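You operate a simulated robot arm through the tools that you are given. There is no shell and no other tool. Be economical: measure what you need, move in short steps, check, and stop when the job is done.

You are at the controls of a simulated robot arm. One attempt, no reset.

Task
Whisk 100 ml of water into the flour.
Fine: 92 to 108 ml from the water jug into the white bowl, from its 400 line to its 300 line; orange whisk till no patch shows; jug and whisk back where they were.

It is judged by the outcome, as a careful person would: the job done as asked, and still so three seconds after it is handed in. It fails if anything else is knocked over, pushed out of place, dropped, spilled or broken.

Robot
A 6-joint arm with a two-finger parallel gripper, fixed in place. Base frame: the origin is at the foot of the arm, x ahead of it, y to its left, z up; the work surface is at about z = 762. Lengths are in mm, angles in rad, forces in N, time in s.
With the tool pointing down near the work surface it reaches from about 440 to 860 mm from the base axis. Its first joint turns from -2.007 to 2.007 rad. Payload 4.2 kg.
Tool frame: the origin (TCP) lies between the finger pads and is the grasp point; the fingertips stand 23 mm ahead of it; z points along the fingers, y is the line along which they close. The gripper opens to 94 mm. The fingers are 38 mm wide and 10 mm thick; the gripper's body (54 by 96 mm) begins 39 mm behind the TCP.
Orientation is that of the tool frame in the base frame, as a unit quaternion [w, x, y, z]. With the fingers straight down and closing along the base's y, the tool's x points along the base's -x, its y along +y and its z along -z.

Tools
- The arm moves only by the tool apply_moves. Its arguments are lists of equal length, an entry for each row: "dr": the turn, a rotation vector about the tool's x, y, z in degrees, a list of three; "offset": the shift along the tool's x, y, z in mm, a list of three; "gripper": the opening, from 0 (shut) to 1 (fully open). In form: {"dr": [[rx, ry, rz], ...], "offset": [[dx, dy, dz], ...], "gripper": [gripper, ...]}. A call has 1 to 12 rows; each row is the pose to reach, as a shift and turn from the pose commanded when the call began, along the tool's axes at that moment. Rows are played at 5 a second. More than 50 mm and 0.15 rad between two rows, or a gripper value outside its range, and nothing of the call is played. Where a pose cannot be reached the arm comes as near as it can. A force on the tool above 40 N (or 10 N above the force at the start of the call, whichever is more), or a blocked arm, ends the call early, and 0.2 s more pass. The fingers move at their own pace (about 108 mm/s each) and stop on an object; they squeeze with about 42 N. The grip force told is the motor's: it shows also when the fingers shut on nothing. Time passes only in rows, and 0.2 s behind the last, so rows that repeat a pose let the fingers close. It gives the time, the measured TCP pose, the force on the tool (base axes), the opening and the grip force at its end, in the units of the frame above (readings bear some noise), and new pictures: "views" is both (left out), scene, wrist or none.
- Cameras (640 x 400 px; columns grow to the right, rows downward): "scene" is fixed at [50.1, 498.9, 1513.5]; the picture's right is [-0.44, -0.90, 0.00], its down [-0.46, 0.23, -0.86] and it looks along [0.77, -0.38, -0.51] (base axes); focal length 325 px, centre (320, 200). "wrist" rides on the gripper at [-39, 0, -44] in the tool frame; the picture's right is [0.00, -1.00, 0.00], its down [0.97, 0.00, -0.24] and it looks along [0.24, 0.00, 0.97] (tool axes); focal length 218 px, centre (320, 200).
- raise_lower(by): slides the trunk up (or, below 0, down) by that many mm; the arm rides with it, the base frame stays. It gives what a move gives, with no picture.
- point_at(camera, pixels): for up to 12 pixels [column, row] of the newest picture of that camera ("zoom" is the newest enlarged one), the place [x, y, z] in the base frame of the surface seen there, good to about 3 mm. No time passes.
- enlarge(camera, box): a new picture of the part [left, top, right, bottom] of that camera's present view, enlarged. No time passes.
- hand_in(): hands the job in; it is judged then, once.

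Go step by step. Measure first, check grasps and placings, and put right what went wrong. The budget is 80 turns and 120 pictures, counting those below and the enlarged ones. Unless the task says otherwise, let go and move clear before handing in, and close with one line.

The tools are called after "Request:" by a JSON object that holds its "fn" and its "kwargs". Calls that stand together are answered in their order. apply_moves: Moves the arm, as the interface text tells. Its arguments: {"type":"object","properties":{"dr":{"type":"array","items":{"type":"array","items":{"type":"number"}}},"offset":{"type":"array","items":{"type":"array","items":{"type":"number"}}},"gripper":{"type":"array","items":{"type":"number"}},"views":{"type":"string","enum":["both","scene","wrist","none"]}},"required":["dr","offset","gripper"]} The other tools are called the same way: raise_lower (by) slides the trunk up or down; point_at (camera, pixels) gives the place of the surface under pixels of a picture; enlarge (camera, box) takes an enlarged picture of a part of a camera's view; hand_in () hands the job in.

At the start:

```text
t: 0.0
position: [600.9, -45.8, 1175.9]
tool_rot: [0.0, 0.001, 1.0, 0.0]
contact_force: [0.3, 0.1, 0.2]
grip_width: 93.9
grasp_force: 0.1
trunk travel left (down, up): [-725.0, 265.0]
```

scene: 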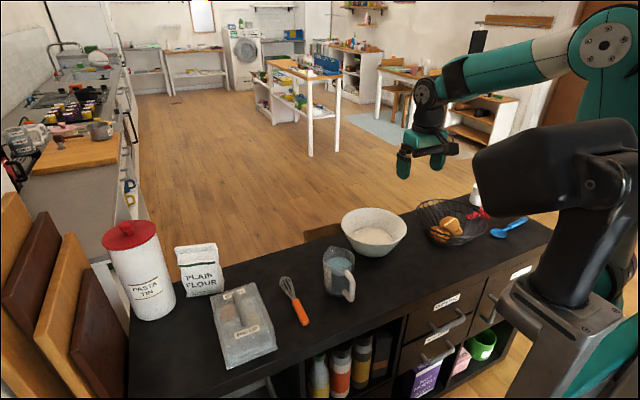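
wrist: 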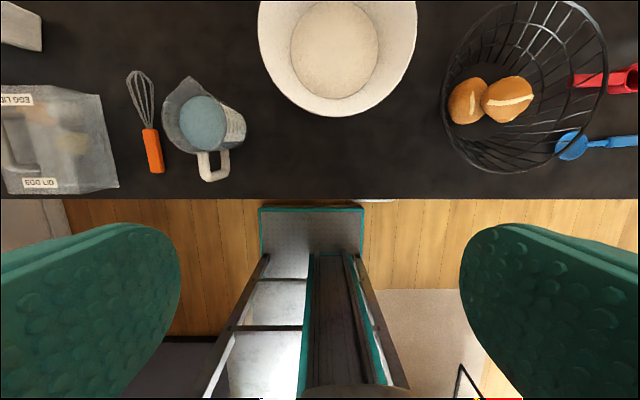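

The pictures show the jug near scene (338,270), the whisk at (293,300), and the bowl at (373,232). I'll enlarge them and measure first.

Request:
{"fn": "enlarge", "kwargs": {"camera": "scene", "box": [260, 190, 420, 340]}}

Request:
{"fn": "point_at", "kwargs": {"camera": "wrist", "pixels": [[208, 178], [213, 155], [200, 120], [190, 80], [240, 140], [154, 170], [149, 135], [140, 85], [335, 50], [338, 108], [266, 40], [409, 40]]}}

Request:
{"fn": "point_at", "kwargs": {"camera": "scene", "pixels": [[349, 285], [343, 262], [326, 252], [353, 258], [301, 316], [290, 288], [283, 279], [375, 237], [342, 222], [405, 225], [378, 212], [365, 252]]}}

```text
2.67 times, centred on (340, 265) of scene
```

zoom: 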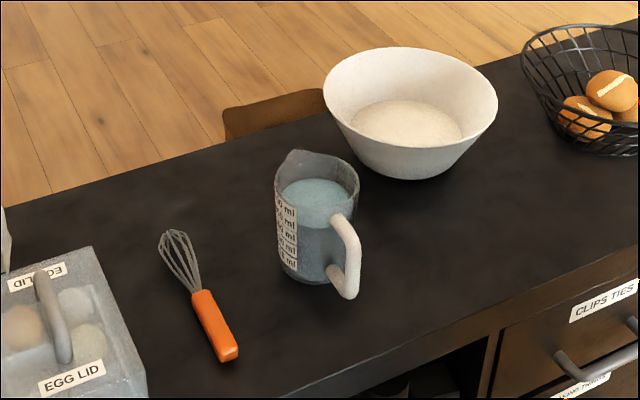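

```text
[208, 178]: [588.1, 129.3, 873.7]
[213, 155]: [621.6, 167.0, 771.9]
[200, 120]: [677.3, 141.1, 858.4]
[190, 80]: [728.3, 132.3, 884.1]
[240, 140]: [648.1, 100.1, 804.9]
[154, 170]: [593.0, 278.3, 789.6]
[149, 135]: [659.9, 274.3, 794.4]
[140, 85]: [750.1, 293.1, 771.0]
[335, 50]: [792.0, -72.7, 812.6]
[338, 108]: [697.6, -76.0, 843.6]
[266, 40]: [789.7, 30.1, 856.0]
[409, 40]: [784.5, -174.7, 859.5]
```

```text
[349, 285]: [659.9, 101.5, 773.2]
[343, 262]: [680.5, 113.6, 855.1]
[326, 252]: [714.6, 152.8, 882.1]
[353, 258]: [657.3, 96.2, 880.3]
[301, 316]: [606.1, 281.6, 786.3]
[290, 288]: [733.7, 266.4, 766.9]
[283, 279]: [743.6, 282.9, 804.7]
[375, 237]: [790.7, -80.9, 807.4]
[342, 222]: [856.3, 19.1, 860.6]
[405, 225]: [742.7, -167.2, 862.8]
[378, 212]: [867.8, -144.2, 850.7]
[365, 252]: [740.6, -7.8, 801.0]
```

The jug's centre is about (680,130) with its rim at z≈885, and its handle faces the robot. I'll move the wrist camera over the jug to measure the handle and spout.

Request:
{"fn": "apply_moves", "kwargs": {"dr": [[0, 0, 0], [0, 0, 0], [0, 0, 0], [0, 0, 0], [0, 0, 0], [0, 0, 0]], "offset": [[-24, 35, 10], [-48, 70, 20], [-72, 105, 30], [-96, 140, 40], [-110, 170, 50], [-110, 190, 60]], "gripper": [1, 1, 1, 1, 1, 1], "views": "wrist"}}

Request:
{"fn": "enlarge", "kwargs": {"camera": "scene", "box": [300, 230, 380, 310]}}

```text
t: 1.4
position: [710.4, 145.8, 1115.4]
tool_rot: [0.001, 0.0, 1.0, 0.001]
contact_force: [0.4, 0.7, -0.5]
grip_width: 93.8
grasp_force: 0.0
trunk travel left (down, up): [-725.0, 265.0]
```

wrist: 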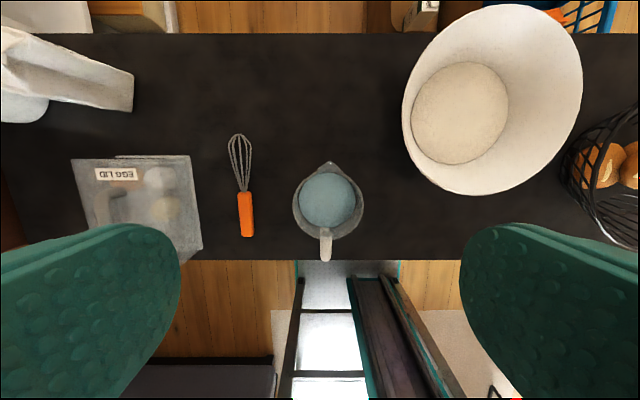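

```text
5.00 times, centred on (340, 270) of scene
```

zoom: 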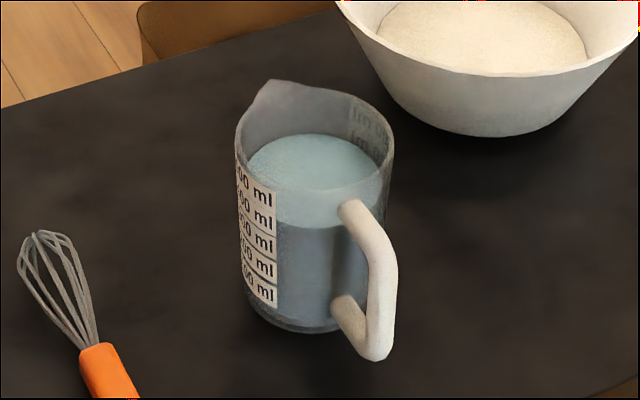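

The jug lies along base x, with its spout at wrist (328,162) and its handle at (326,258). I'll measure the handle, rim and whisk.

Request:
{"fn": "point_at", "kwargs": {"camera": "zoom", "pixels": [[350, 212], [375, 240], [385, 290], [375, 348], [345, 312], [268, 85], [240, 150], [385, 170], [310, 160], [285, 325], [275, 180], [250, 300]]}}

Request:
{"fn": "point_at", "kwargs": {"camera": "wrist", "pixels": [[326, 258], [326, 232], [326, 243], [294, 205], [363, 205], [328, 163], [328, 200], [247, 233], [246, 215], [244, 196], [239, 150], [460, 110]]}}

Request:
{"fn": "enlarge", "kwargs": {"camera": "wrist", "box": [220, 120, 380, 270]}}

```text
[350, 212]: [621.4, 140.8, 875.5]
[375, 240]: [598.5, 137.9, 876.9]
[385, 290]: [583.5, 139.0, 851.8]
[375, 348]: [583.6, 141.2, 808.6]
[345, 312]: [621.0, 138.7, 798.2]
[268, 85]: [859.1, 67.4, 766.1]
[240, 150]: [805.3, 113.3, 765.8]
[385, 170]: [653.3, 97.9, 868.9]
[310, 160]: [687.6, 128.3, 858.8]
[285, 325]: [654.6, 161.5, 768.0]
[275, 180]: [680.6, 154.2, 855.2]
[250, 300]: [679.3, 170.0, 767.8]
```

```text
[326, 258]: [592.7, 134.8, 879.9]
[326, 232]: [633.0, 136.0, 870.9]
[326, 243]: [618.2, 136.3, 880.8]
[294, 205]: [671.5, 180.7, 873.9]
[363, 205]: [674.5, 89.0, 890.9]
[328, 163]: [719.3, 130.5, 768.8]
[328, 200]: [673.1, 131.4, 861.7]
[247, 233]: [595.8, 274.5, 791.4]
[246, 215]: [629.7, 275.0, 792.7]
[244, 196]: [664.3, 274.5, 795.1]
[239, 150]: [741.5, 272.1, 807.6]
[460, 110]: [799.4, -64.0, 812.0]
```

```text
2.67 times, centred on (300, 195) of wrist
```

zoom: 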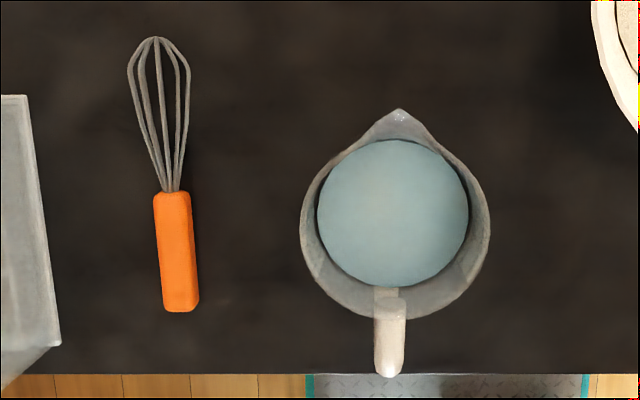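

The handle's vertical bar is at x≈592, y≈135, z 800–880, with the rim at about 892. The spout tip is near (732,134,891). I'll tilt the tool 45° forward and move to a pre-grasp point behind and above the handle.

Request:
{"fn": "apply_moves", "kwargs": {"dr": [[0, -7.5, 0], [0, -15, 0], [0, -22.5, 0], [0, -30, 0], [0, -37.5, 0], [0, -45, 0], [0, -45, 0]], "offset": [[35, -2, 26], [70, -4, 55], [105, -6, 85], [140, -8, 120], [165, -10, 155], [177, -11, 190], [177, -11, 202]], "gripper": [1, 1, 1, 1, 1, 1, 1]}}

```text
t: 3.0
position: [533.5, 134.0, 912.4]
tool_rot: [0.383, 0.0, 0.924, 0.0]
contact_force: [0.2, 0.5, -0.3]
grip_width: 94.1
grasp_force: 0.0
trunk travel left (down, up): [-725.0, 265.0]
```

scene: 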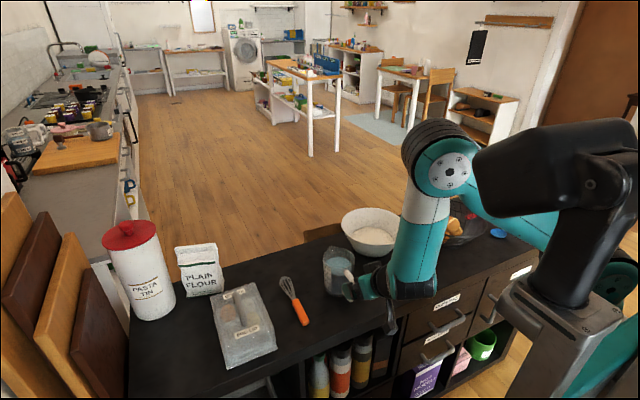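
wrist: 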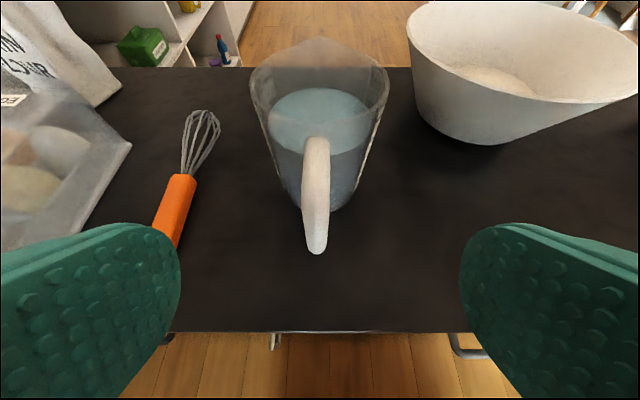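

The pose was reached and the handle is centred at wrist column ~317. I'll measure the handle bar once more before closing in.

Request:
{"fn": "point_at", "kwargs": {"camera": "wrist", "pixels": [[317, 145], [317, 165], [317, 185], [317, 205], [317, 225], [317, 248], [304, 190], [328, 190], [318, 42], [252, 85], [387, 85]]}}

```text
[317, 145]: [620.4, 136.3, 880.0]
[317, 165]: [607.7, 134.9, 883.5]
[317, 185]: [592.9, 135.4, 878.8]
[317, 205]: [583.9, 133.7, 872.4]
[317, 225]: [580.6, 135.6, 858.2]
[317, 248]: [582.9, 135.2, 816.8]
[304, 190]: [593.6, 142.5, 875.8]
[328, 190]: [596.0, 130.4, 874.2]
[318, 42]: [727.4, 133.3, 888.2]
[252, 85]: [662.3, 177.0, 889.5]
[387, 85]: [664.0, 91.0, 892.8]
```

The bar is 16 mm thick with its centre at x≈590 and its corner at z≈872. I'll move in 80 mm along the tool axis to (592,135.5,858) and then close.

Request:
{"fn": "apply_moves", "kwargs": {"dr": [[0, 0, 0], [0, 0, 0], [0, 0, 0], [0, 0, 0], [0, 0, 0], [0, 0, 0], [0, 0, 0], [0, 0, 0]], "offset": [[-1, 1, 30], [-2, 1.3, 55], [-2.9, 1.3, 70], [-2.9, 1.3, 80], [-2.9, 1.3, 80], [-2.9, 1.3, 80], [-2.9, 1.3, 80], [-2.9, 1.3, 80]], "gripper": [1, 1, 1, 1, 0.5, 0.2, 0, 0]}}

Request:
{"fn": "enlarge", "kwargs": {"camera": "scene", "box": [300, 230, 400, 310]}}

```text
t: 4.8
position: [592.3, 135.3, 857.5]
tool_rot: [0.383, -0.001, 0.924, 0.0]
contact_force: [0.8, 0.4, -0.1]
grip_width: 15.8
grasp_force: 41.9
trunk travel left (down, up): [-725.0, 265.0]
```

scene: 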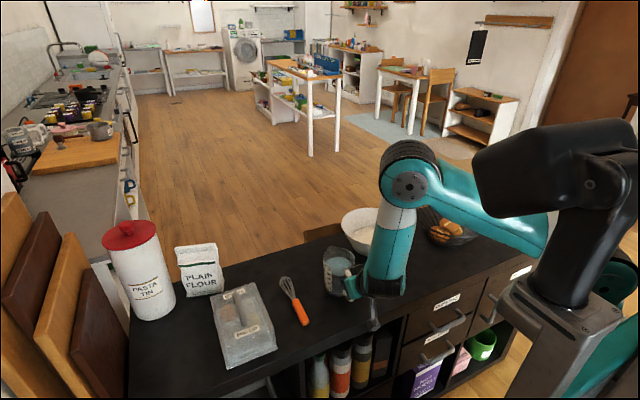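
wrist: 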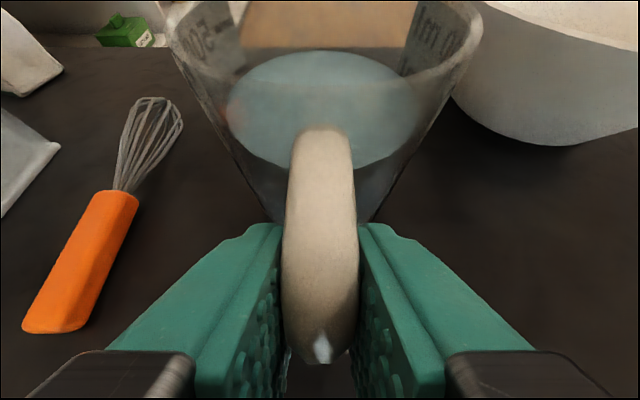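

```text
5.00 times, centred on (350, 270) of scene
```

zoom: 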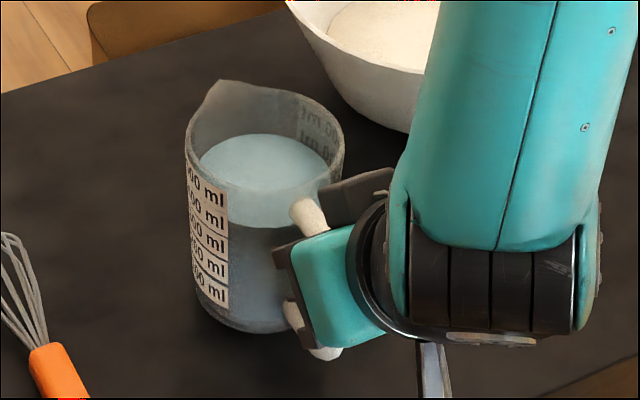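

The grip is firm (15.8 mm opening, 41.9 N) and the jug hasn't moved. I'll lift it slowly by 60 mm and check for slip.

Request:
{"fn": "apply_moves", "kwargs": {"dr": [[0, 0, 0], [0, 0, 0], [0, 0, 0], [0, 0, 0], [0, 0, 0], [0, 0, 0]], "offset": [[-3.5, 0, -3.5], [-10, 0, -10], [-20, 0, -20], [-32, 0, -32], [-42, 0, -42], [-42, 0, -42]], "gripper": [0, 0, 0, 0, 0, 0]}}

Request:
{"fn": "enlarge", "kwargs": {"camera": "scene", "box": [300, 210, 400, 290]}}

```text
t: 6.2
position: [590.8, 133.2, 918.0]
tool_rot: [0.382, -0.001, 0.924, 0.0]
contact_force: [-0.2, -0.4, -5.5]
grip_width: 15.9
grasp_force: 41.9
trunk travel left (down, up): [-725.0, 265.0]
```

scene: 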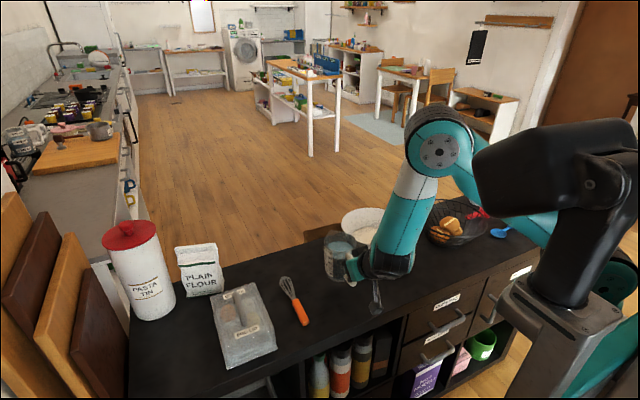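
wrist: 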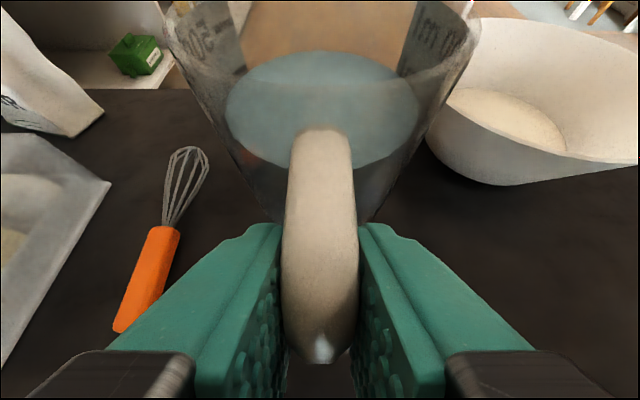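

```text
5.00 times, centred on (350, 250) of scene
```

zoom: 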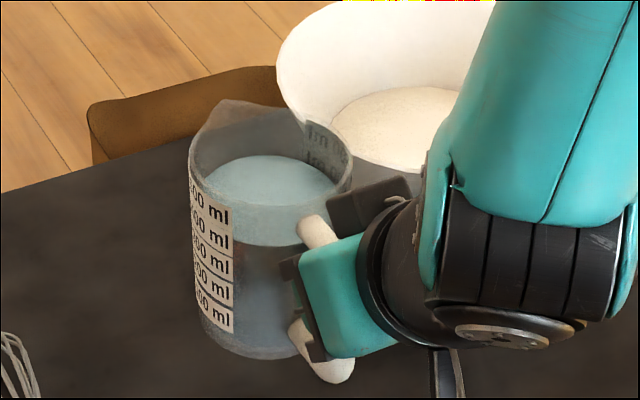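

There's no slip; the jug hangs upright with its level at the 400 line. I'll raise it further and carry it across to the bowl at TCP about (608,-74,995), with the jug base well above the bowl rim.

Request:
{"fn": "apply_moves", "kwargs": {"dr": [[0, 0, 0], [0, 0, 0], [0, 0, 0], [0, 0, 0], [0, 0, 0], [0, 0, 0], [0, 0, 0], [0, 0, 0], [0, 0, 0], [0, 0, 0], [0, 0, 0], [0, 0, 0]], "offset": [[-12, 0, -12], [-30, -4, -30], [-48, -14, -48], [-55, -34, -55], [-57, -60, -53], [-59, -88, -51], [-61, -116, -49], [-63, -144, -47], [-65, -170, -45], [-67, -192, -43], [-67, -204, -43], [-67, -209, -43]], "gripper": [0, 0, 0, 0, 0, 0, 0, 0, 0, 0, 0, 0]}}

Request:
{"fn": "enlarge", "kwargs": {"camera": "scene", "box": [320, 170, 440, 270]}}

```text
t: 8.8
position: [616.2, -73.7, 996.1]
tool_rot: [0.382, -0.001, 0.924, 0.0]
contact_force: [-0.6, 0.0, -6.2]
grip_width: 16.0
grasp_force: 41.4
out of reach, approached as far as the arm can: row 9, 10, 11, 12
trunk travel left (down, up): [-725.0, 265.0]
```

scene: 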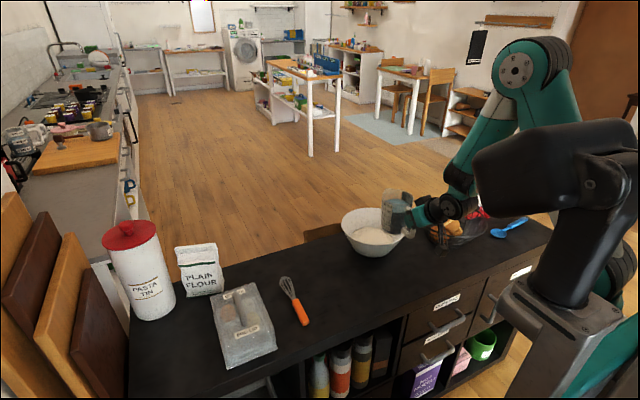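
wrist: 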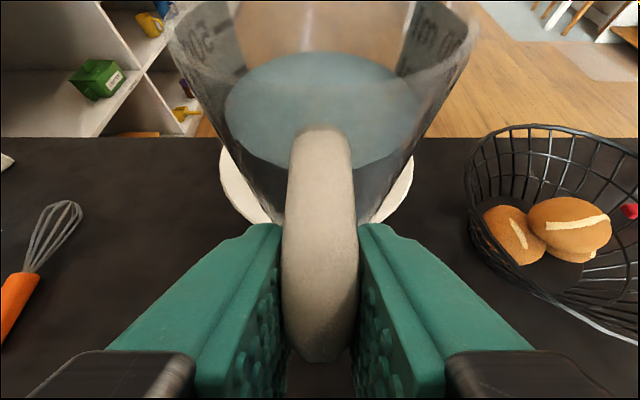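

```text
4.00 times, centred on (380, 220) of scene
```

zoom: 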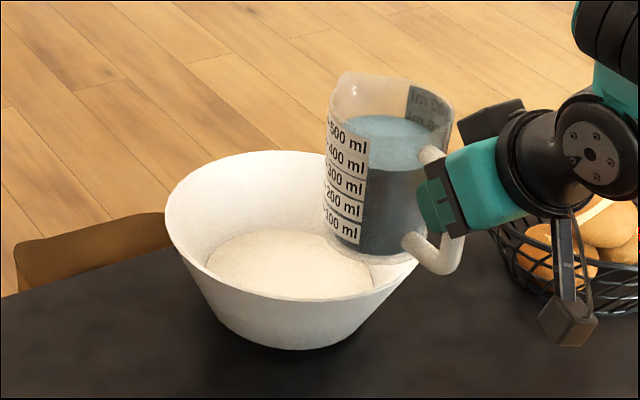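

I'm over the bowl, 8 mm short of the commanded x but usable, and the graduations read clearly. I'll tilt to 24°, which should be just short of pouring, and check the geometry.

Request:
{"fn": "apply_moves", "kwargs": {"dr": [[0, 4, 0], [0, 8, 0], [0, 12, 0], [0, 16, 0], [0, 20, 0], [0, 24, 0], [0, 24, 0]], "offset": [[-4, 0, 4], [-4, 0, 4], [-4, 0, 4], [-4, 0, 4], [-4, 0, 4], [-4, 0, 4], [-4, 0, 4]], "gripper": [0, 0, 0, 0, 0, 0, 0], "views": "none"}}

Request:
{"fn": "enlarge", "kwargs": {"camera": "scene", "box": [320, 170, 440, 270]}}

```text
t: 10.4
position: [620.1, -73.9, 996.8]
tool_rot: [0.183, 0.0, 0.983, 0.0]
contact_force: [0.4, 0.1, -5.7]
grip_width: 15.6
grasp_force: 42.2
trunk travel left (down, up): [-725.0, 265.0]
```

```text
4.00 times, centred on (380, 220) of scene
```

zoom: 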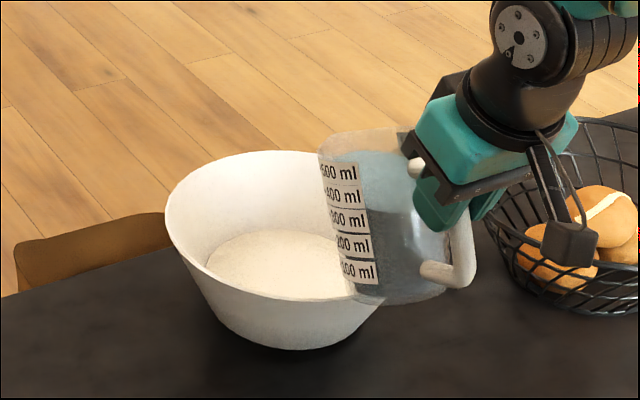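

At 24° nothing has poured and the jug clears the bowl. I'll tilt to 35°, hold briefly, and look.

Request:
{"fn": "apply_moves", "kwargs": {"dr": [[0, 4, 0], [0, 8, 0], [0, 11, 0], [0, 11, 0], [0, 11, 0], [0, 11, 0], [0, 11, 0]], "offset": [[0, 0, 0], [0, 0, 0], [0, 0, 0], [0, 0, 0], [0, 0, 0], [0, 0, 0], [0, 0, 0]], "gripper": [0, 0, 0, 0, 0, 0, 0], "views": "none"}}

Request:
{"fn": "enlarge", "kwargs": {"camera": "scene", "box": [320, 170, 440, 270]}}

```text
t: 12.0
position: [620.6, -74.3, 995.5]
tool_rot: [0.088, 0.001, 0.996, 0.001]
contact_force: [1.0, -1.2, -4.5]
grip_width: 15.7
grasp_force: 42.5
trunk travel left (down, up): [-725.0, 265.0]
```

```text
4.00 times, centred on (380, 220) of scene
```

zoom: 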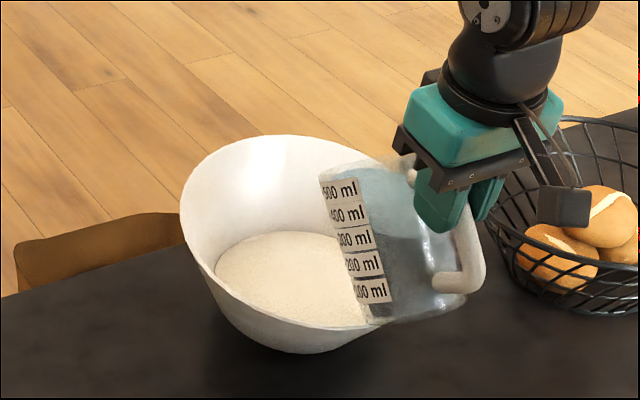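

The bowl is tipped towards the robot in the zoom: the jug's base corner is pressing on the near rim. I'll raise the jug slowly straight up so the bowl settles back.

Request:
{"fn": "apply_moves", "kwargs": {"dr": [[0, 0, 0], [0, 0, 0], [0, 0, 0], [0, 0, 0], [0, 0, 0], [0, 0, 0], [0, 0, 0], [0, 0, 0]], "offset": [[-0.7, 0, -4], [-1.4, 0, -8], [-2.1, 0, -12], [-2.8, 0, -16], [-3.8, 0, -22], [-5, 0, -29], [-7, 0, -40], [-8.8, 0, -50]], "gripper": [0, 0, 0, 0, 0, 0, 0, 0], "views": "none"}}

Request:
{"fn": "enlarge", "kwargs": {"camera": "scene", "box": [320, 170, 440, 270]}}

```text
t: 13.8
position: [622.0, -74.4, 1046.2]
tool_rot: [0.088, 0.0, 0.996, -0.001]
contact_force: [0.5, -0.1, -5.4]
grip_width: 15.6
grasp_force: 41.9
trunk travel left (down, up): [-725.0, 265.0]
```

```text
4.00 times, centred on (380, 220) of scene
```

zoom: 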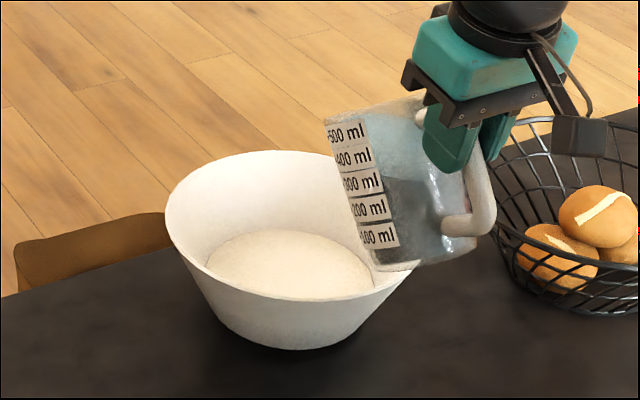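

The bowl is back at the same pixels as before. I'll measure its rim and where the jug is relative to it.

Request:
{"fn": "point_at", "kwargs": {"camera": "zoom", "pixels": [[170, 222], [205, 275], [250, 296], [290, 300], [340, 297], [390, 280], [250, 156], [300, 153], [290, 265], [410, 268], [328, 115], [440, 262]]}}

```text
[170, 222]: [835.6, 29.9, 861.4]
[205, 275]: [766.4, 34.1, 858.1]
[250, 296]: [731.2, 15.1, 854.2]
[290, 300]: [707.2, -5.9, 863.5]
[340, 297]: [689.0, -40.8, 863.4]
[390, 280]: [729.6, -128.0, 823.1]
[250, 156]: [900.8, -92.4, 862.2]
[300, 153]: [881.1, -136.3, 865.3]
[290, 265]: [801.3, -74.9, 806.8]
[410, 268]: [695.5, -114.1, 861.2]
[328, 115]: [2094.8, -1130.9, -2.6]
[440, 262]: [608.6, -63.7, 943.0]
```

The bowl rim fits centre (792,-74), R≈110, near edge x≈682, z≈863. I'll check the jug's base edge directly to see why it touched.

Request:
{"fn": "point_at", "kwargs": {"camera": "zoom", "pixels": [[366, 250], [372, 264], [385, 269], [410, 267], [440, 264], [465, 255], [345, 180], [335, 140], [470, 225], [485, 225]]}}

Request:
{"fn": "apply_moves", "kwargs": {"dr": [[0, 0, 0]], "offset": [[0, 0, 0]], "gripper": [0], "views": "wrist"}}

```text
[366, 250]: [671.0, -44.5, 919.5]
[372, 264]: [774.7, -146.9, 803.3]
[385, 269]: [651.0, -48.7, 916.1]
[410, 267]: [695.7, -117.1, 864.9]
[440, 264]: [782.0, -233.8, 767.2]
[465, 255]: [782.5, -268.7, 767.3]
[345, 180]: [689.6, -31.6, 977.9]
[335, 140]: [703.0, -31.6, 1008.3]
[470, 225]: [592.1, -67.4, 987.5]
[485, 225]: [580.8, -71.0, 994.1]
```

```text
t: 14.2
position: [622.0, -73.9, 1047.0]
tool_rot: [0.087, 0.0, 0.996, 0.0]
contact_force: [0.2, -0.2, -5.2]
grip_width: 15.5
grasp_force: 42.0
trunk travel left (down, up): [-725.0, 265.0]
```

wrist: 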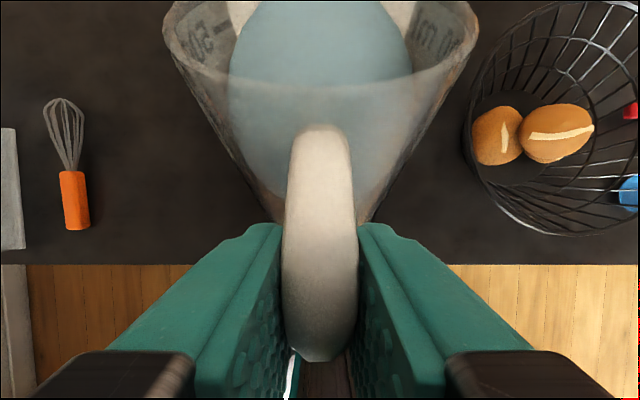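

That explains the contact; now the base corner stays at z≥892 for any tilt, about 29 mm above the rim. I'll continue the tilt to 41° and hold.

Request:
{"fn": "apply_moves", "kwargs": {"dr": [[0, 2, 0], [0, 4, 0], [0, 6, 0], [0, 6, 0], [0, 6, 0]], "offset": [[0, 0, 0], [0, 0, 0], [0, 0, 0], [0, 0, 0], [0, 0, 0]], "gripper": [0, 0, 0, 0, 0], "views": "wrist"}}

Request:
{"fn": "enlarge", "kwargs": {"camera": "scene", "box": [320, 170, 440, 270]}}

```text
t: 15.4
position: [622.0, -73.1, 1045.1]
tool_rot: [0.034, 0.0, 0.999, 0.001]
contact_force: [0.8, 0.4, -4.7]
grip_width: 15.7
grasp_force: 42.3
trunk travel left (down, up): [-725.0, 265.0]
```

wrist: 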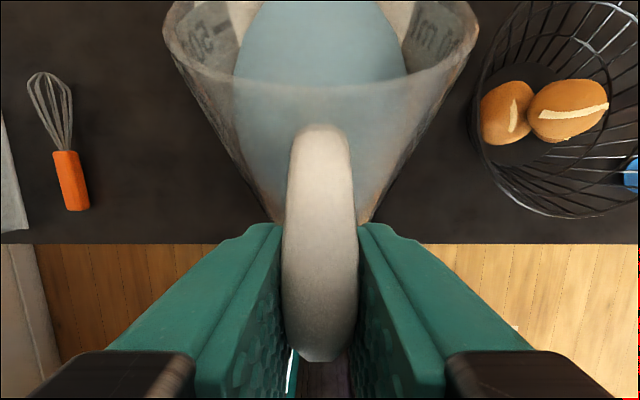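

```text
4.00 times, centred on (380, 220) of scene
```

zoom: 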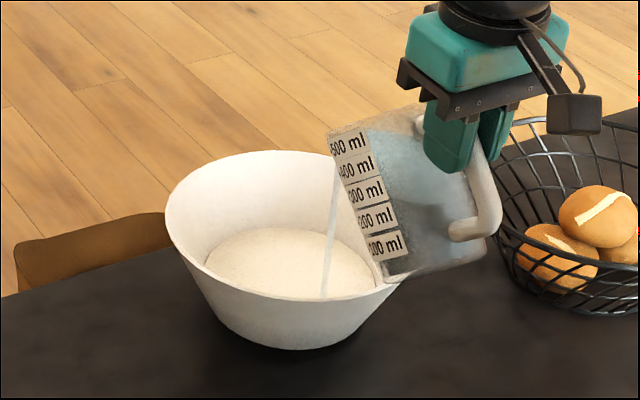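

Water is now streaming from the lip at zoom (333,185) into the bowl at (323,295). I'll hold this tilt for another second and look again.

Request:
{"fn": "apply_moves", "kwargs": {"dr": [[0, 0, 0], [0, 0, 0], [0, 0, 0], [0, 0, 0]], "offset": [[0, 0, 0], [0, 0, 0], [0, 0, 0], [0, 0, 0]], "gripper": [0, 0, 0, 0], "views": "none"}}

Request:
{"fn": "enlarge", "kwargs": {"camera": "scene", "box": [320, 170, 440, 270]}}

```text
t: 16.4
position: [621.9, -73.0, 1046.4]
tool_rot: [0.034, 0.0, 0.999, -0.001]
contact_force: [1.0, -0.3, -4.7]
grip_width: 15.7
grasp_force: 42.3
trunk travel left (down, up): [-725.0, 265.0]
```

```text
4.00 times, centred on (380, 220) of scene
```

zoom: 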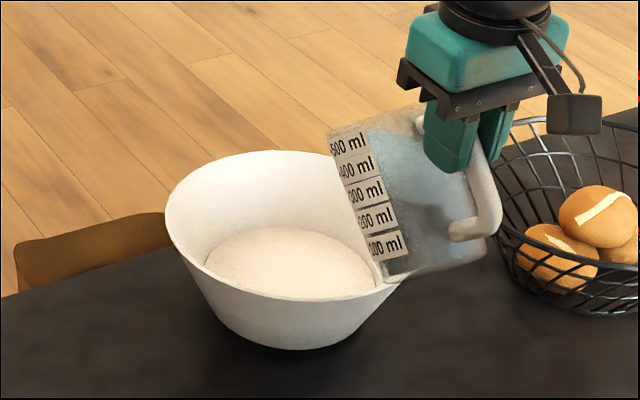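

The stream has stopped at 41°. I'll tilt back upright, shifting slightly forward for reach, to read the level.

Request:
{"fn": "apply_moves", "kwargs": {"dr": [[0, -5, 0], [0, -10, 0], [0, -15, 0], [0, -20, 0], [0, -25, 0], [0, -30, 0], [0, -35, 0], [0, -41, 0], [0, -41, 0], [0, -41, 0], [0, -41, 0]], "offset": [[0, 0, 0], [0, 0, 0], [-5, 0, 0], [-10, 0, 0], [-15, 0, 0], [-20, 0, 0], [-25, 0, 0], [-30, 0, 0], [-30, 0, 0], [-30, 0, 0], [-30, 0, 0]], "gripper": [0, 0, 0, 0, 0, 0, 0, 0, 0, 0, 0], "views": "none"}}

Request:
{"fn": "enlarge", "kwargs": {"camera": "scene", "box": [370, 160, 430, 210]}}

```text
t: 18.8
position: [651.1, -73.4, 1048.4]
tool_rot: [0.383, 0.0, 0.924, 0.0]
contact_force: [-0.9, 0.3, -6.0]
grip_width: 15.4
grasp_force: 41.9
trunk travel left (down, up): [-725.0, 265.0]
```

```text
8.00 times, centred on (400, 185) of scene
```

zoom: 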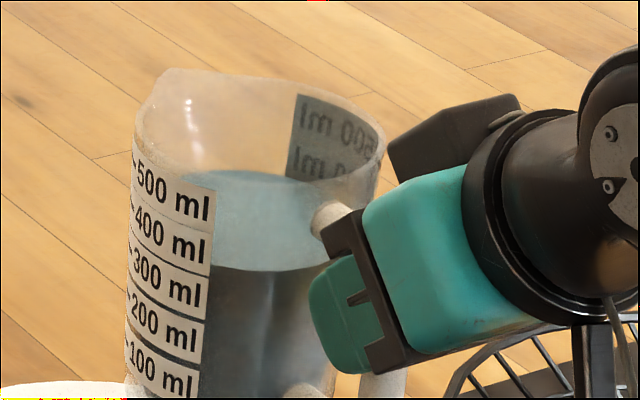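

The waterline meets the label's right edge near zoom (212,264), low in the 400 cell. The tick is at the text's mid-height, so I'd read about 330 ml. I'll enlarge further and measure.

Request:
{"fn": "enlarge", "kwargs": {"camera": "scene", "box": [382, 174, 414, 211]}}

Request:
{"fn": "point_at", "kwargs": {"camera": "scene", "pixels": [[393, 186], [400, 188], [395, 190], [403, 190], [394, 197], [394, 192], [394, 202]]}}

```text
10.81 times, centred on (398, 192) of scene
```

zoom: 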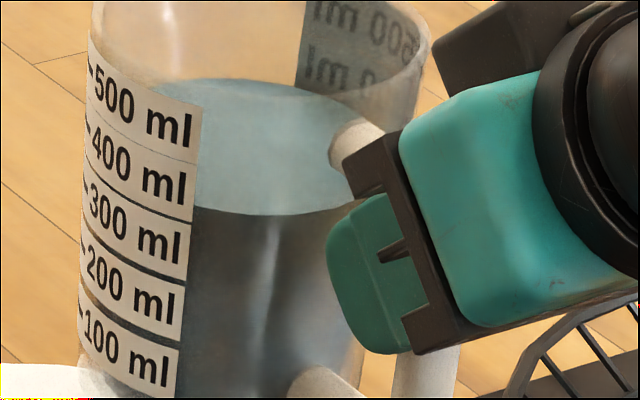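

```text
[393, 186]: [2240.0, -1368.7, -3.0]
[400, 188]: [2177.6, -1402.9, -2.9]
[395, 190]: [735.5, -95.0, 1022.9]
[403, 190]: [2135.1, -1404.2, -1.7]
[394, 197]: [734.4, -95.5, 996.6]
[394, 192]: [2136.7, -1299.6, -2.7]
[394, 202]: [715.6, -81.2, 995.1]
```

The waterline has dropped about half a graduation. I'll average several point readings on the water surface, compared with the start value (z about 858.5 at TCP z 857.5).

Request:
{"fn": "point_at", "kwargs": {"camera": "zoom", "pixels": [[210, 110], [240, 110], [270, 110], [300, 120], [230, 140], [260, 140], [290, 140], [310, 150], [230, 170], [260, 170], [290, 175], [310, 185]]}}

Request:
{"fn": "point_at", "kwargs": {"camera": "wrist", "pixels": [[320, 80], [320, 100], [270, 90], [370, 90]]}}

```text
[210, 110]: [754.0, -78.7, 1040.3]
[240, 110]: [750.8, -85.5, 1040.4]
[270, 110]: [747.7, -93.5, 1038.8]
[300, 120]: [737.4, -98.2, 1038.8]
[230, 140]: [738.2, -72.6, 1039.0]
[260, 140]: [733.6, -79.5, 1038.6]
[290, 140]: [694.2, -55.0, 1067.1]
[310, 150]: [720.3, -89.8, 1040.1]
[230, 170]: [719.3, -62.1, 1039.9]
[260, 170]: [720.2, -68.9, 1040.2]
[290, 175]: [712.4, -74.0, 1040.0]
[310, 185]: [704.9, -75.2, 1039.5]
```

```text
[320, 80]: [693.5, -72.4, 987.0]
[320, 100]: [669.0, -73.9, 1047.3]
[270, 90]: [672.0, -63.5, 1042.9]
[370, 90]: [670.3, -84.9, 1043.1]
```

The water surface reads a steady z≈1039.6. I'll measure the label graduations to get the scale.

Request:
{"fn": "point_at", "kwargs": {"camera": "zoom", "pixels": [[176, 125], [172, 183], [168, 240], [164, 300], [158, 362], [100, 80], [96, 138], [94, 195], [91, 255], [88, 320], [90, 72], [85, 128]]}}

Request:
{"fn": "enlarge", "kwargs": {"camera": "scene", "box": [386, 176, 402, 200]}}

```text
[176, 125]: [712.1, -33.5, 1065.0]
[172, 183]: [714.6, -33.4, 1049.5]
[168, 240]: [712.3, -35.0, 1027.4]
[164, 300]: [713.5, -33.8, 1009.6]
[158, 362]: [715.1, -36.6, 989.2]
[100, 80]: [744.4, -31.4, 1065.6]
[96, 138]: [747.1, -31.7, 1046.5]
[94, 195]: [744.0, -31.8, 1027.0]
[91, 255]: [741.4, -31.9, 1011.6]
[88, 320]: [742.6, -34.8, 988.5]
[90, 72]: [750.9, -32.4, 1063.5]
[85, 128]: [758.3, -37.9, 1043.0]
```

```text
16.00 times, centred on (394, 188) of scene
```

zoom: 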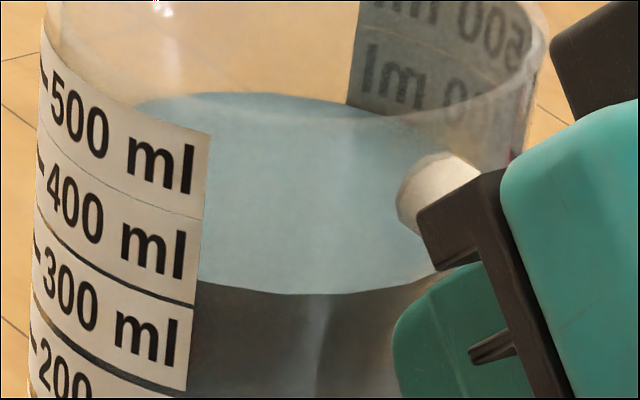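

The graduations are about 19 mm per 100 ml, with 400≈1047 and 300≈1028. The surface at 1039.6 means roughly 360 ml remain. I'll tilt to 46°, hold, and measure again.

Request:
{"fn": "apply_moves", "kwargs": {"dr": [[0, 6, 0], [0, 12, 0], [0, 18, 0], [0, 24, 0], [0, 30, 0], [0, 36, 0], [0, 41, 0], [0, 44, 0], [0, 46, 0], [0, 46, 0], [0, 46, 0], [0, 46, 0]], "offset": [[2, 0, -2], [4, 0, -4], [6, 0, -6], [8, 0, -8], [10, 0, -10], [12, 0, -12], [14, 0, -14], [15, 0, -15], [15, 0, -15], [15, 0, -15], [15, 0, -15], [15, 0, -15]], "gripper": [0, 0, 0, 0, 0, 0, 0, 0, 0, 0, 0, 0], "views": "none"}}

Request:
{"fn": "apply_moves", "kwargs": {"dr": [[0, 0, 0], [0, 0, 0], [0, 0, 0], [0, 0, 0], [0, 0, 0]], "offset": [[0, 0, 0], [0, 0, 0], [0, 0, 0], [0, 0, 0], [0, 0, 0]], "gripper": [0, 0, 0, 0, 0], "views": "none"}}

Request:
{"fn": "enlarge", "kwargs": {"camera": "scene", "box": [320, 170, 440, 270]}}

```text
t: 21.4
position: [630.8, -72.4, 1049.0]
tool_rot: [-0.009, 0.0, 1.0, 0.0]
contact_force: [0.6, -0.3, -4.7]
grip_width: 15.5
grasp_force: 42.1
trunk travel left (down, up): [-725.0, 265.0]
```

```text
t: 22.6
position: [629.7, -73.6, 1048.0]
tool_rot: [-0.008, 0.0, 1.0, -0.001]
contact_force: [0.3, 0.0, -4.0]
grip_width: 16.0
grasp_force: 41.7
trunk travel left (down, up): [-725.0, 265.0]
```

```text
4.00 times, centred on (380, 220) of scene
```

zoom: 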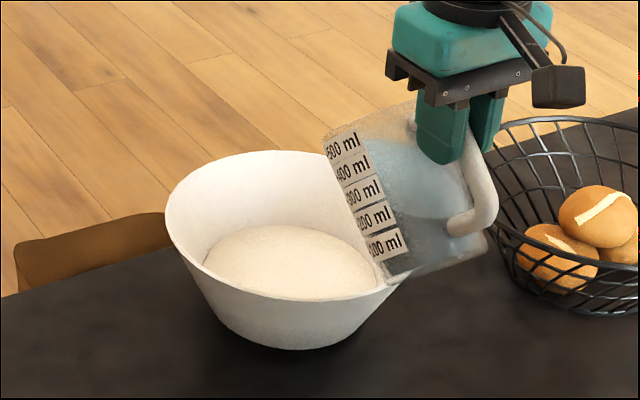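

The stream has stopped and the flour has risen slightly. I'll go upright again and measure the surface.

Request:
{"fn": "apply_moves", "kwargs": {"dr": [[0, -6, 0], [0, -12, 0], [0, -18, 0], [0, -24, 0], [0, -30, 0], [0, -36, 0], [0, -42, 0], [0, -46, 0], [0, -46, 0], [0, -46, 0], [0, -46, 0]], "offset": [[0, 0, 0], [-3, 0, 0], [-6, 0, 0], [-9, 0, 0], [-12, 0, 0], [-15, 0, 0], [-18, 0, 0], [-21, 0, 0], [-21, 0, 0], [-21, 0, 0], [-21, 0, 0]], "gripper": [0, 0, 0, 0, 0, 0, 0, 0, 0, 0, 0], "views": "none"}}

Request:
{"fn": "enlarge", "kwargs": {"camera": "scene", "box": [382, 174, 414, 211]}}

Request:
{"fn": "point_at", "kwargs": {"camera": "zoom", "pixels": [[230, 130], [260, 130], [230, 150], [260, 150], [230, 170], [260, 170], [290, 180], [240, 190], [176, 125], [172, 183], [168, 240], [164, 300]]}}

```text
t: 25.0
position: [650.4, -74.6, 1048.5]
tool_rot: [0.382, 0.0, 0.924, 0.001]
contact_force: [-0.2, -0.7, -5.5]
grip_width: 15.8
grasp_force: 42.0
trunk travel left (down, up): [-725.0, 265.0]
```

```text
10.81 times, centred on (398, 192) of scene
```

zoom: 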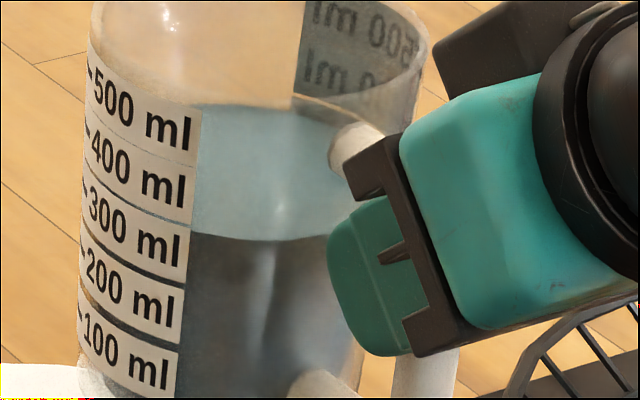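

```text
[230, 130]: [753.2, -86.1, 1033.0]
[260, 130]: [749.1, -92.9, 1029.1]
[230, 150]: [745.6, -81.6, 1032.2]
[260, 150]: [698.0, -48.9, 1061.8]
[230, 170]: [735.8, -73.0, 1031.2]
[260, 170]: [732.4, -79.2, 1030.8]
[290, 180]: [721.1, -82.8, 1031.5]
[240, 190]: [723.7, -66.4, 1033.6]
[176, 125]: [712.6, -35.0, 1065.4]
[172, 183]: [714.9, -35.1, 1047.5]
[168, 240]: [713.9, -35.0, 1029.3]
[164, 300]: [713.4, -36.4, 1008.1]
```

The surface is at about 1031.6, so roughly 317 ml remain. Pouring gives about 8.7 ml per degree here, so a hold at 48° should reach 300.

Request:
{"fn": "apply_moves", "kwargs": {"dr": [[0, 6, 0], [0, 12, 0], [0, 18, 0], [0, 24, 0], [0, 30, 0], [0, 36, 0], [0, 41, 0], [0, 45, 0], [0, 48, 0], [0, 48, 0], [0, 48, 0], [0, 48, 0]], "offset": [[2, 0, -2], [4, 0, -4], [6, 0, -6], [8, 0, -8], [10, 0, -10], [12, 0, -12], [14, 0, -14], [15, 0, -15], [15, 0, -15], [15, 0, -15], [15, 0, -15], [15, 0, -15]], "gripper": [0, 0, 0, 0, 0, 0, 0, 0, 0, 0, 0, 0], "views": "none"}}

Request:
{"fn": "apply_moves", "kwargs": {"dr": [[0, 0, 0], [0, 0, 0], [0, 0, 0], [0, 0, 0], [0, 0, 0]], "offset": [[0, 0, 0], [0, 0, 0], [0, 0, 0], [0, 0, 0], [0, 0, 0]], "gripper": [0, 0, 0, 0, 0], "views": "none"}}

Request:
{"fn": "apply_moves", "kwargs": {"dr": [[0, -6, 0], [0, -12, 0], [0, -18, 0], [0, -24, 0], [0, -30, 0], [0, -36, 0], [0, -42, 0], [0, -48, 0], [0, -48, 0], [0, -48, 0], [0, -48, 0]], "offset": [[0, 0, 0], [-3, 0, 0], [-6, 0, 0], [-9, 0, 0], [-12, 0, 0], [-15, 0, 0], [-18, 0, 0], [-21, 0, 0], [-21, 0, 0], [-21, 0, 0], [-21, 0, 0]], "gripper": [0, 0, 0, 0, 0, 0, 0, 0, 0, 0, 0], "views": "none"}}

Request:
{"fn": "enlarge", "kwargs": {"camera": "scene", "box": [382, 174, 414, 211]}}

Request:
{"fn": "point_at", "kwargs": {"camera": "zoom", "pixels": [[230, 135], [260, 135], [230, 155], [220, 200], [230, 170], [260, 190], [290, 190], [240, 190], [270, 210], [172, 183], [168, 240], [260, 225]]}}

```text
t: 27.6
position: [629.8, -74.4, 1047.6]
tool_rot: [-0.026, 0.0, 1.0, 0.0]
contact_force: [-0.9, -0.5, -4.6]
grip_width: 15.9
grasp_force: 41.9
trunk travel left (down, up): [-725.0, 265.0]
```

```text
t: 28.8
position: [629.8, -74.0, 1047.0]
tool_rot: [-0.026, 0.0, 1.0, 0.0]
contact_force: [0.0, 0.1, -5.2]
grip_width: 15.8
grasp_force: 42.2
trunk travel left (down, up): [-725.0, 265.0]
```

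```text
t: 31.2
position: [650.8, -73.6, 1048.0]
tool_rot: [0.383, -0.001, 0.924, 0.0]
contact_force: [0.4, 0.4, -3.5]
grip_width: 15.9
grasp_force: 42.7
trunk travel left (down, up): [-725.0, 265.0]
```

```text
10.81 times, centred on (398, 192) of scene
```

zoom: 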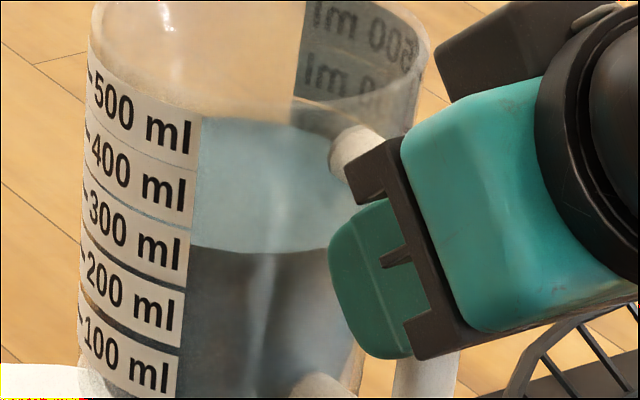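

```text
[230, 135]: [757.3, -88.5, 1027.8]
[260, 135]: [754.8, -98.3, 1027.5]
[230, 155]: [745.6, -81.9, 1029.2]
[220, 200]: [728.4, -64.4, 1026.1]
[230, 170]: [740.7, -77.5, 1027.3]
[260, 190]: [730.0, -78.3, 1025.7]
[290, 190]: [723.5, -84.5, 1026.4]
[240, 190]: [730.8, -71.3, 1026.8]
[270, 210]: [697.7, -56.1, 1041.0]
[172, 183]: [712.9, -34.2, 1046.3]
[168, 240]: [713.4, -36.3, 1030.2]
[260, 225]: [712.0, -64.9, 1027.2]
```

The surface is at about 1027 and level with the 300 text, so about 100 ml is out. I'll carry the jug back over its spot, where I can compare it with the initial pictures.

Request:
{"fn": "apply_moves", "kwargs": {"dr": [[0, 0, 0], [0, 0, 0], [0, 0, 0], [0, 0, 0], [0, 0, 0], [0, 0, 0], [0, 0, 0], [0, 0, 0], [0, 0, 0], [0, 0, 0], [0, 0, 0]], "offset": [[0, 10, 0], [0, 30, 0], [0, 55, 0], [0, 82, 0], [0, 109, 0], [0, 136, 0], [0, 163, 0], [0, 185, 0], [0, 200, 0], [0, 208, 0], [0, 209, 0]], "gripper": [0, 0, 0, 0, 0, 0, 0, 0, 0, 0, 0], "views": "none"}}

Request:
{"fn": "apply_moves", "kwargs": {"dr": [[0, 0, 0], [0, 0, 0], [0, 0, 0], [0, 0, 0], [0, 0, 0], [0, 0, 0], [0, 0, 0], [0, 0, 0]], "offset": [[18, 0, 5], [38, 0, 10], [58, 0, 15], [78, 0, 19], [98, 0, 25], [118, 0, 33], [132, 0, 47], [134, 0, 50]], "gripper": [0, 0, 0, 0, 0, 0, 0, 0], "views": "scene"}}

```text
t: 33.6
position: [650.5, 136.4, 1047.7]
tool_rot: [0.382, 0.0, 0.924, 0.0]
contact_force: [0.0, 0.2, -3.9]
grip_width: 15.8
grasp_force: 42.2
trunk travel left (down, up): [-725.0, 265.0]
```

```text
t: 35.4
position: [591.6, 135.3, 915.7]
tool_rot: [0.382, 0.0, 0.924, 0.0]
contact_force: [-0.3, 0.3, -4.2]
grip_width: 16.0
grasp_force: 41.7
trunk travel left (down, up): [-725.0, 265.0]
```

scene: 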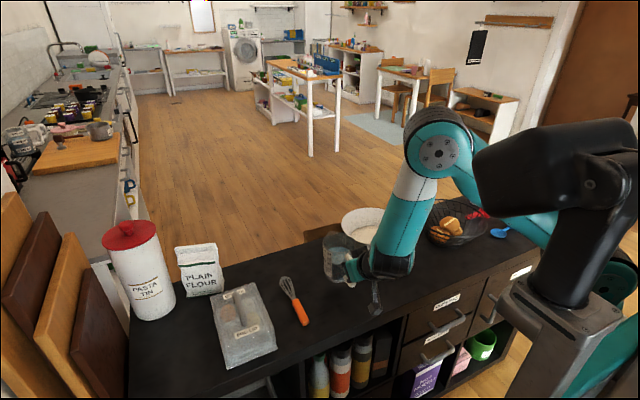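

I'm back at the earlier lifted pose. I'll take the same crop as before the pour and compare.

Request:
{"fn": "enlarge", "kwargs": {"camera": "scene", "box": [300, 210, 400, 290]}}

Request:
{"fn": "point_at", "kwargs": {"camera": "zoom", "pixels": [[250, 200], [265, 200], [280, 200], [250, 215], [265, 215], [280, 215], [250, 230], [265, 230], [280, 235], [250, 245], [265, 245], [225, 350]]}}

Request:
{"fn": "enlarge", "kwargs": {"camera": "scene", "box": [322, 228, 354, 265]}}

```text
5.00 times, centred on (350, 250) of scene
```

zoom: 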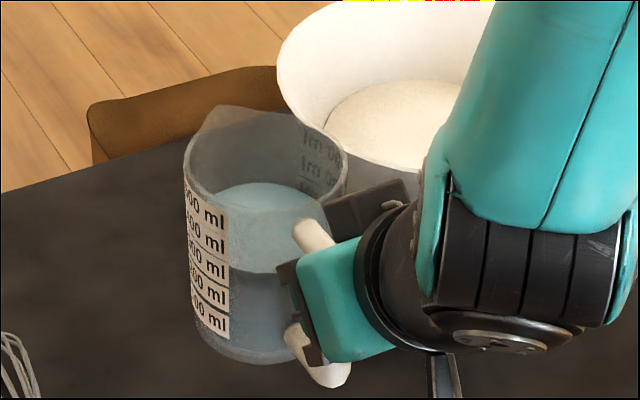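

```text
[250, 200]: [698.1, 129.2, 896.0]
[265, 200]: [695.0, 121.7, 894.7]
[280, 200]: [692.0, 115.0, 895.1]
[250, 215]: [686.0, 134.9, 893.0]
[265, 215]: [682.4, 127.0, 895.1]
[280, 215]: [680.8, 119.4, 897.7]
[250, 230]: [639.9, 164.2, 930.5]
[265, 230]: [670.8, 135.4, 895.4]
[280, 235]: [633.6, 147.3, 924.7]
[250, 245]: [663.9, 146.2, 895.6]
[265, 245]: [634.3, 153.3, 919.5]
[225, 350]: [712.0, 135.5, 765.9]
```

```text
10.81 times, centred on (338, 246) of scene
```

zoom: 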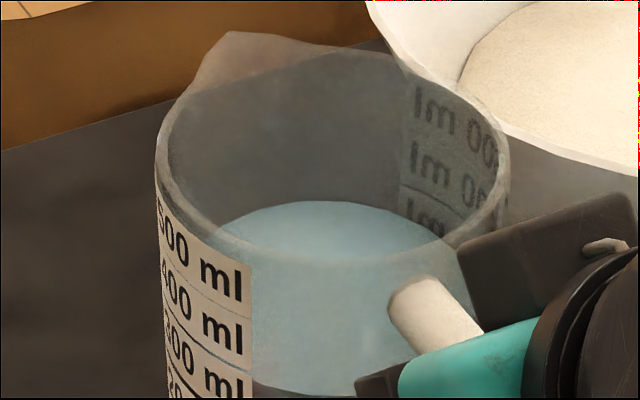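

The level has dropped about one graduation by every estimate (88–105 ml, mean about 98). I'll set the jug down on its spot and compare precisely with the initial pictures there, starting by lowering to just above the surface.

Request:
{"fn": "apply_moves", "kwargs": {"dr": [[0, 0, 0], [0, 0, 0], [0, 0, 0], [0, 0, 0], [0, 0, 0], [0, 0, 0], [0, 0, 0]], "offset": [[10, 0, 10], [20, 0, 20], [29, 0, 29], [34, 0, 34], [37, 0, 37], [38, 0, 38], [38, 0, 38]], "gripper": [0, 0, 0, 0, 0, 0, 0], "views": "none"}}

Request:
{"fn": "enlarge", "kwargs": {"camera": "scene", "box": [300, 230, 400, 310]}}

```text
t: 37.0
position: [591.0, 136.3, 862.6]
tool_rot: [0.383, 0.0, 0.924, 0.0]
contact_force: [0.2, 0.2, -4.4]
grip_width: 15.6
grasp_force: 41.9
trunk travel left (down, up): [-725.0, 265.0]
```

```text
5.00 times, centred on (350, 270) of scene
```

zoom: 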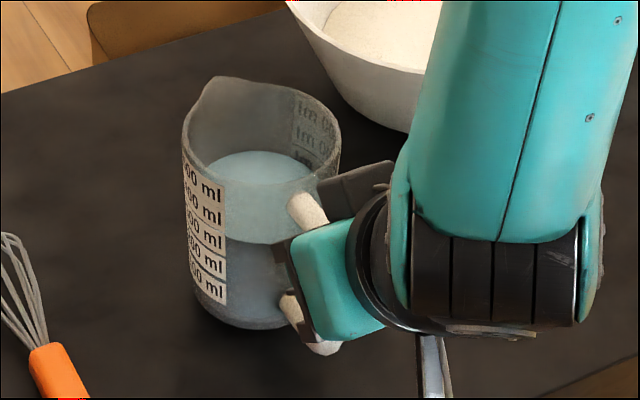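

The jug is a few mm above the surface and about 3 mm left of its original pixels. I'll shift y by -2 and lower in 1 mm steps until contact shows.

Request:
{"fn": "apply_moves", "kwargs": {"dr": [[0, 0, 0], [0, 0, 0], [0, 0, 0], [0, 0, 0]], "offset": [[0, -2, 0], [0.7, -2, 0.7], [1.4, -2, 1.4], [2.1, -2, 2.1]], "gripper": [0, 0, 0, 0], "views": "none"}}

Request:
{"fn": "apply_moves", "kwargs": {"dr": [[0, 0, 0], [0, 0, 0]], "offset": [[0.7, 0, 0.7], [1.0, 0, 1.0]], "gripper": [0, 0], "views": "none"}}

Request:
{"fn": "enlarge", "kwargs": {"camera": "scene", "box": [300, 230, 400, 310]}}

```text
t: 38.0
position: [591.0, 133.7, 861.2]
tool_rot: [0.383, -0.001, 0.924, 0.0]
contact_force: [-0.4, 1.0, -2.3]
grip_width: 15.6
grasp_force: 41.6
trunk travel left (down, up): [-725.0, 265.0]
```

```text
t: 38.6
position: [591.3, 133.9, 860.9]
tool_rot: [0.383, -0.001, 0.924, 0.0]
contact_force: [-4.0, -0.4, 6.7]
grip_width: 15.5
grasp_force: 41.8
trunk travel left (down, up): [-725.0, 265.0]
```

```text
5.00 times, centred on (350, 270) of scene
```

zoom: 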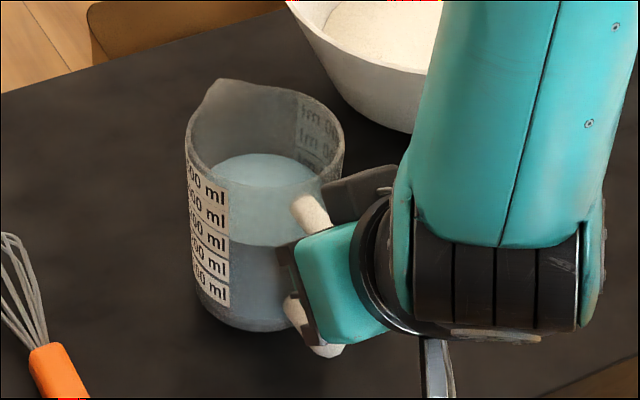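

The jug rests on the table with its pixels matching the original placement (spout at (220,80)). I'll measure the water level here.

Request:
{"fn": "enlarge", "kwargs": {"camera": "scene", "box": [330, 248, 362, 285]}}

Request:
{"fn": "point_at", "kwargs": {"camera": "zoom", "pixels": [[170, 150], [200, 150], [230, 150], [170, 165], [200, 165], [230, 165], [180, 190], [200, 190], [220, 190], [180, 215], [200, 220], [220, 140]]}}

Request:
{"fn": "point_at", "kwargs": {"camera": "scene", "pixels": [[341, 263], [343, 263], [345, 263], [347, 263], [341, 266], [343, 266], [345, 266], [347, 266], [341, 269], [343, 269], [345, 269], [339, 268]]}}

```text
10.81 times, centred on (346, 266) of scene
```

zoom: 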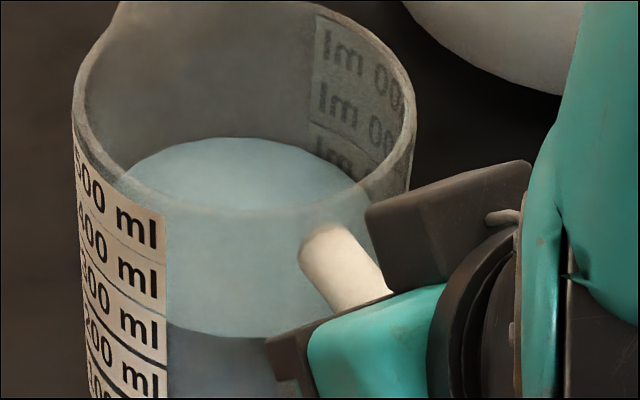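

```text
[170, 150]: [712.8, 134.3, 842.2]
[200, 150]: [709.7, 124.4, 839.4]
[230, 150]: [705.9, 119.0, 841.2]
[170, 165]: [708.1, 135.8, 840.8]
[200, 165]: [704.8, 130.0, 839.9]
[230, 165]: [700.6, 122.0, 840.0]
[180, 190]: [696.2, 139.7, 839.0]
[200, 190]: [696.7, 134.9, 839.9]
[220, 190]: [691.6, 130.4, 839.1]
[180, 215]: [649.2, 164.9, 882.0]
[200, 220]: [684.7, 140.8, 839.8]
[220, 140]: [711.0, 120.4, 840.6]
```

```text
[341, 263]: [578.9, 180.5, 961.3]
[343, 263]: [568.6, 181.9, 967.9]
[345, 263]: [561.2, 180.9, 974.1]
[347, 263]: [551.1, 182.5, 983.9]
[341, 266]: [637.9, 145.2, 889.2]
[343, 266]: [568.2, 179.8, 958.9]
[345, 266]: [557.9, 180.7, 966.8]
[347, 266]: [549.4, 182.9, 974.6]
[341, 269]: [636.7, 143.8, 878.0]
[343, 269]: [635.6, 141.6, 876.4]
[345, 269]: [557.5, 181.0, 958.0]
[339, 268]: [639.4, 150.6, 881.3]
```

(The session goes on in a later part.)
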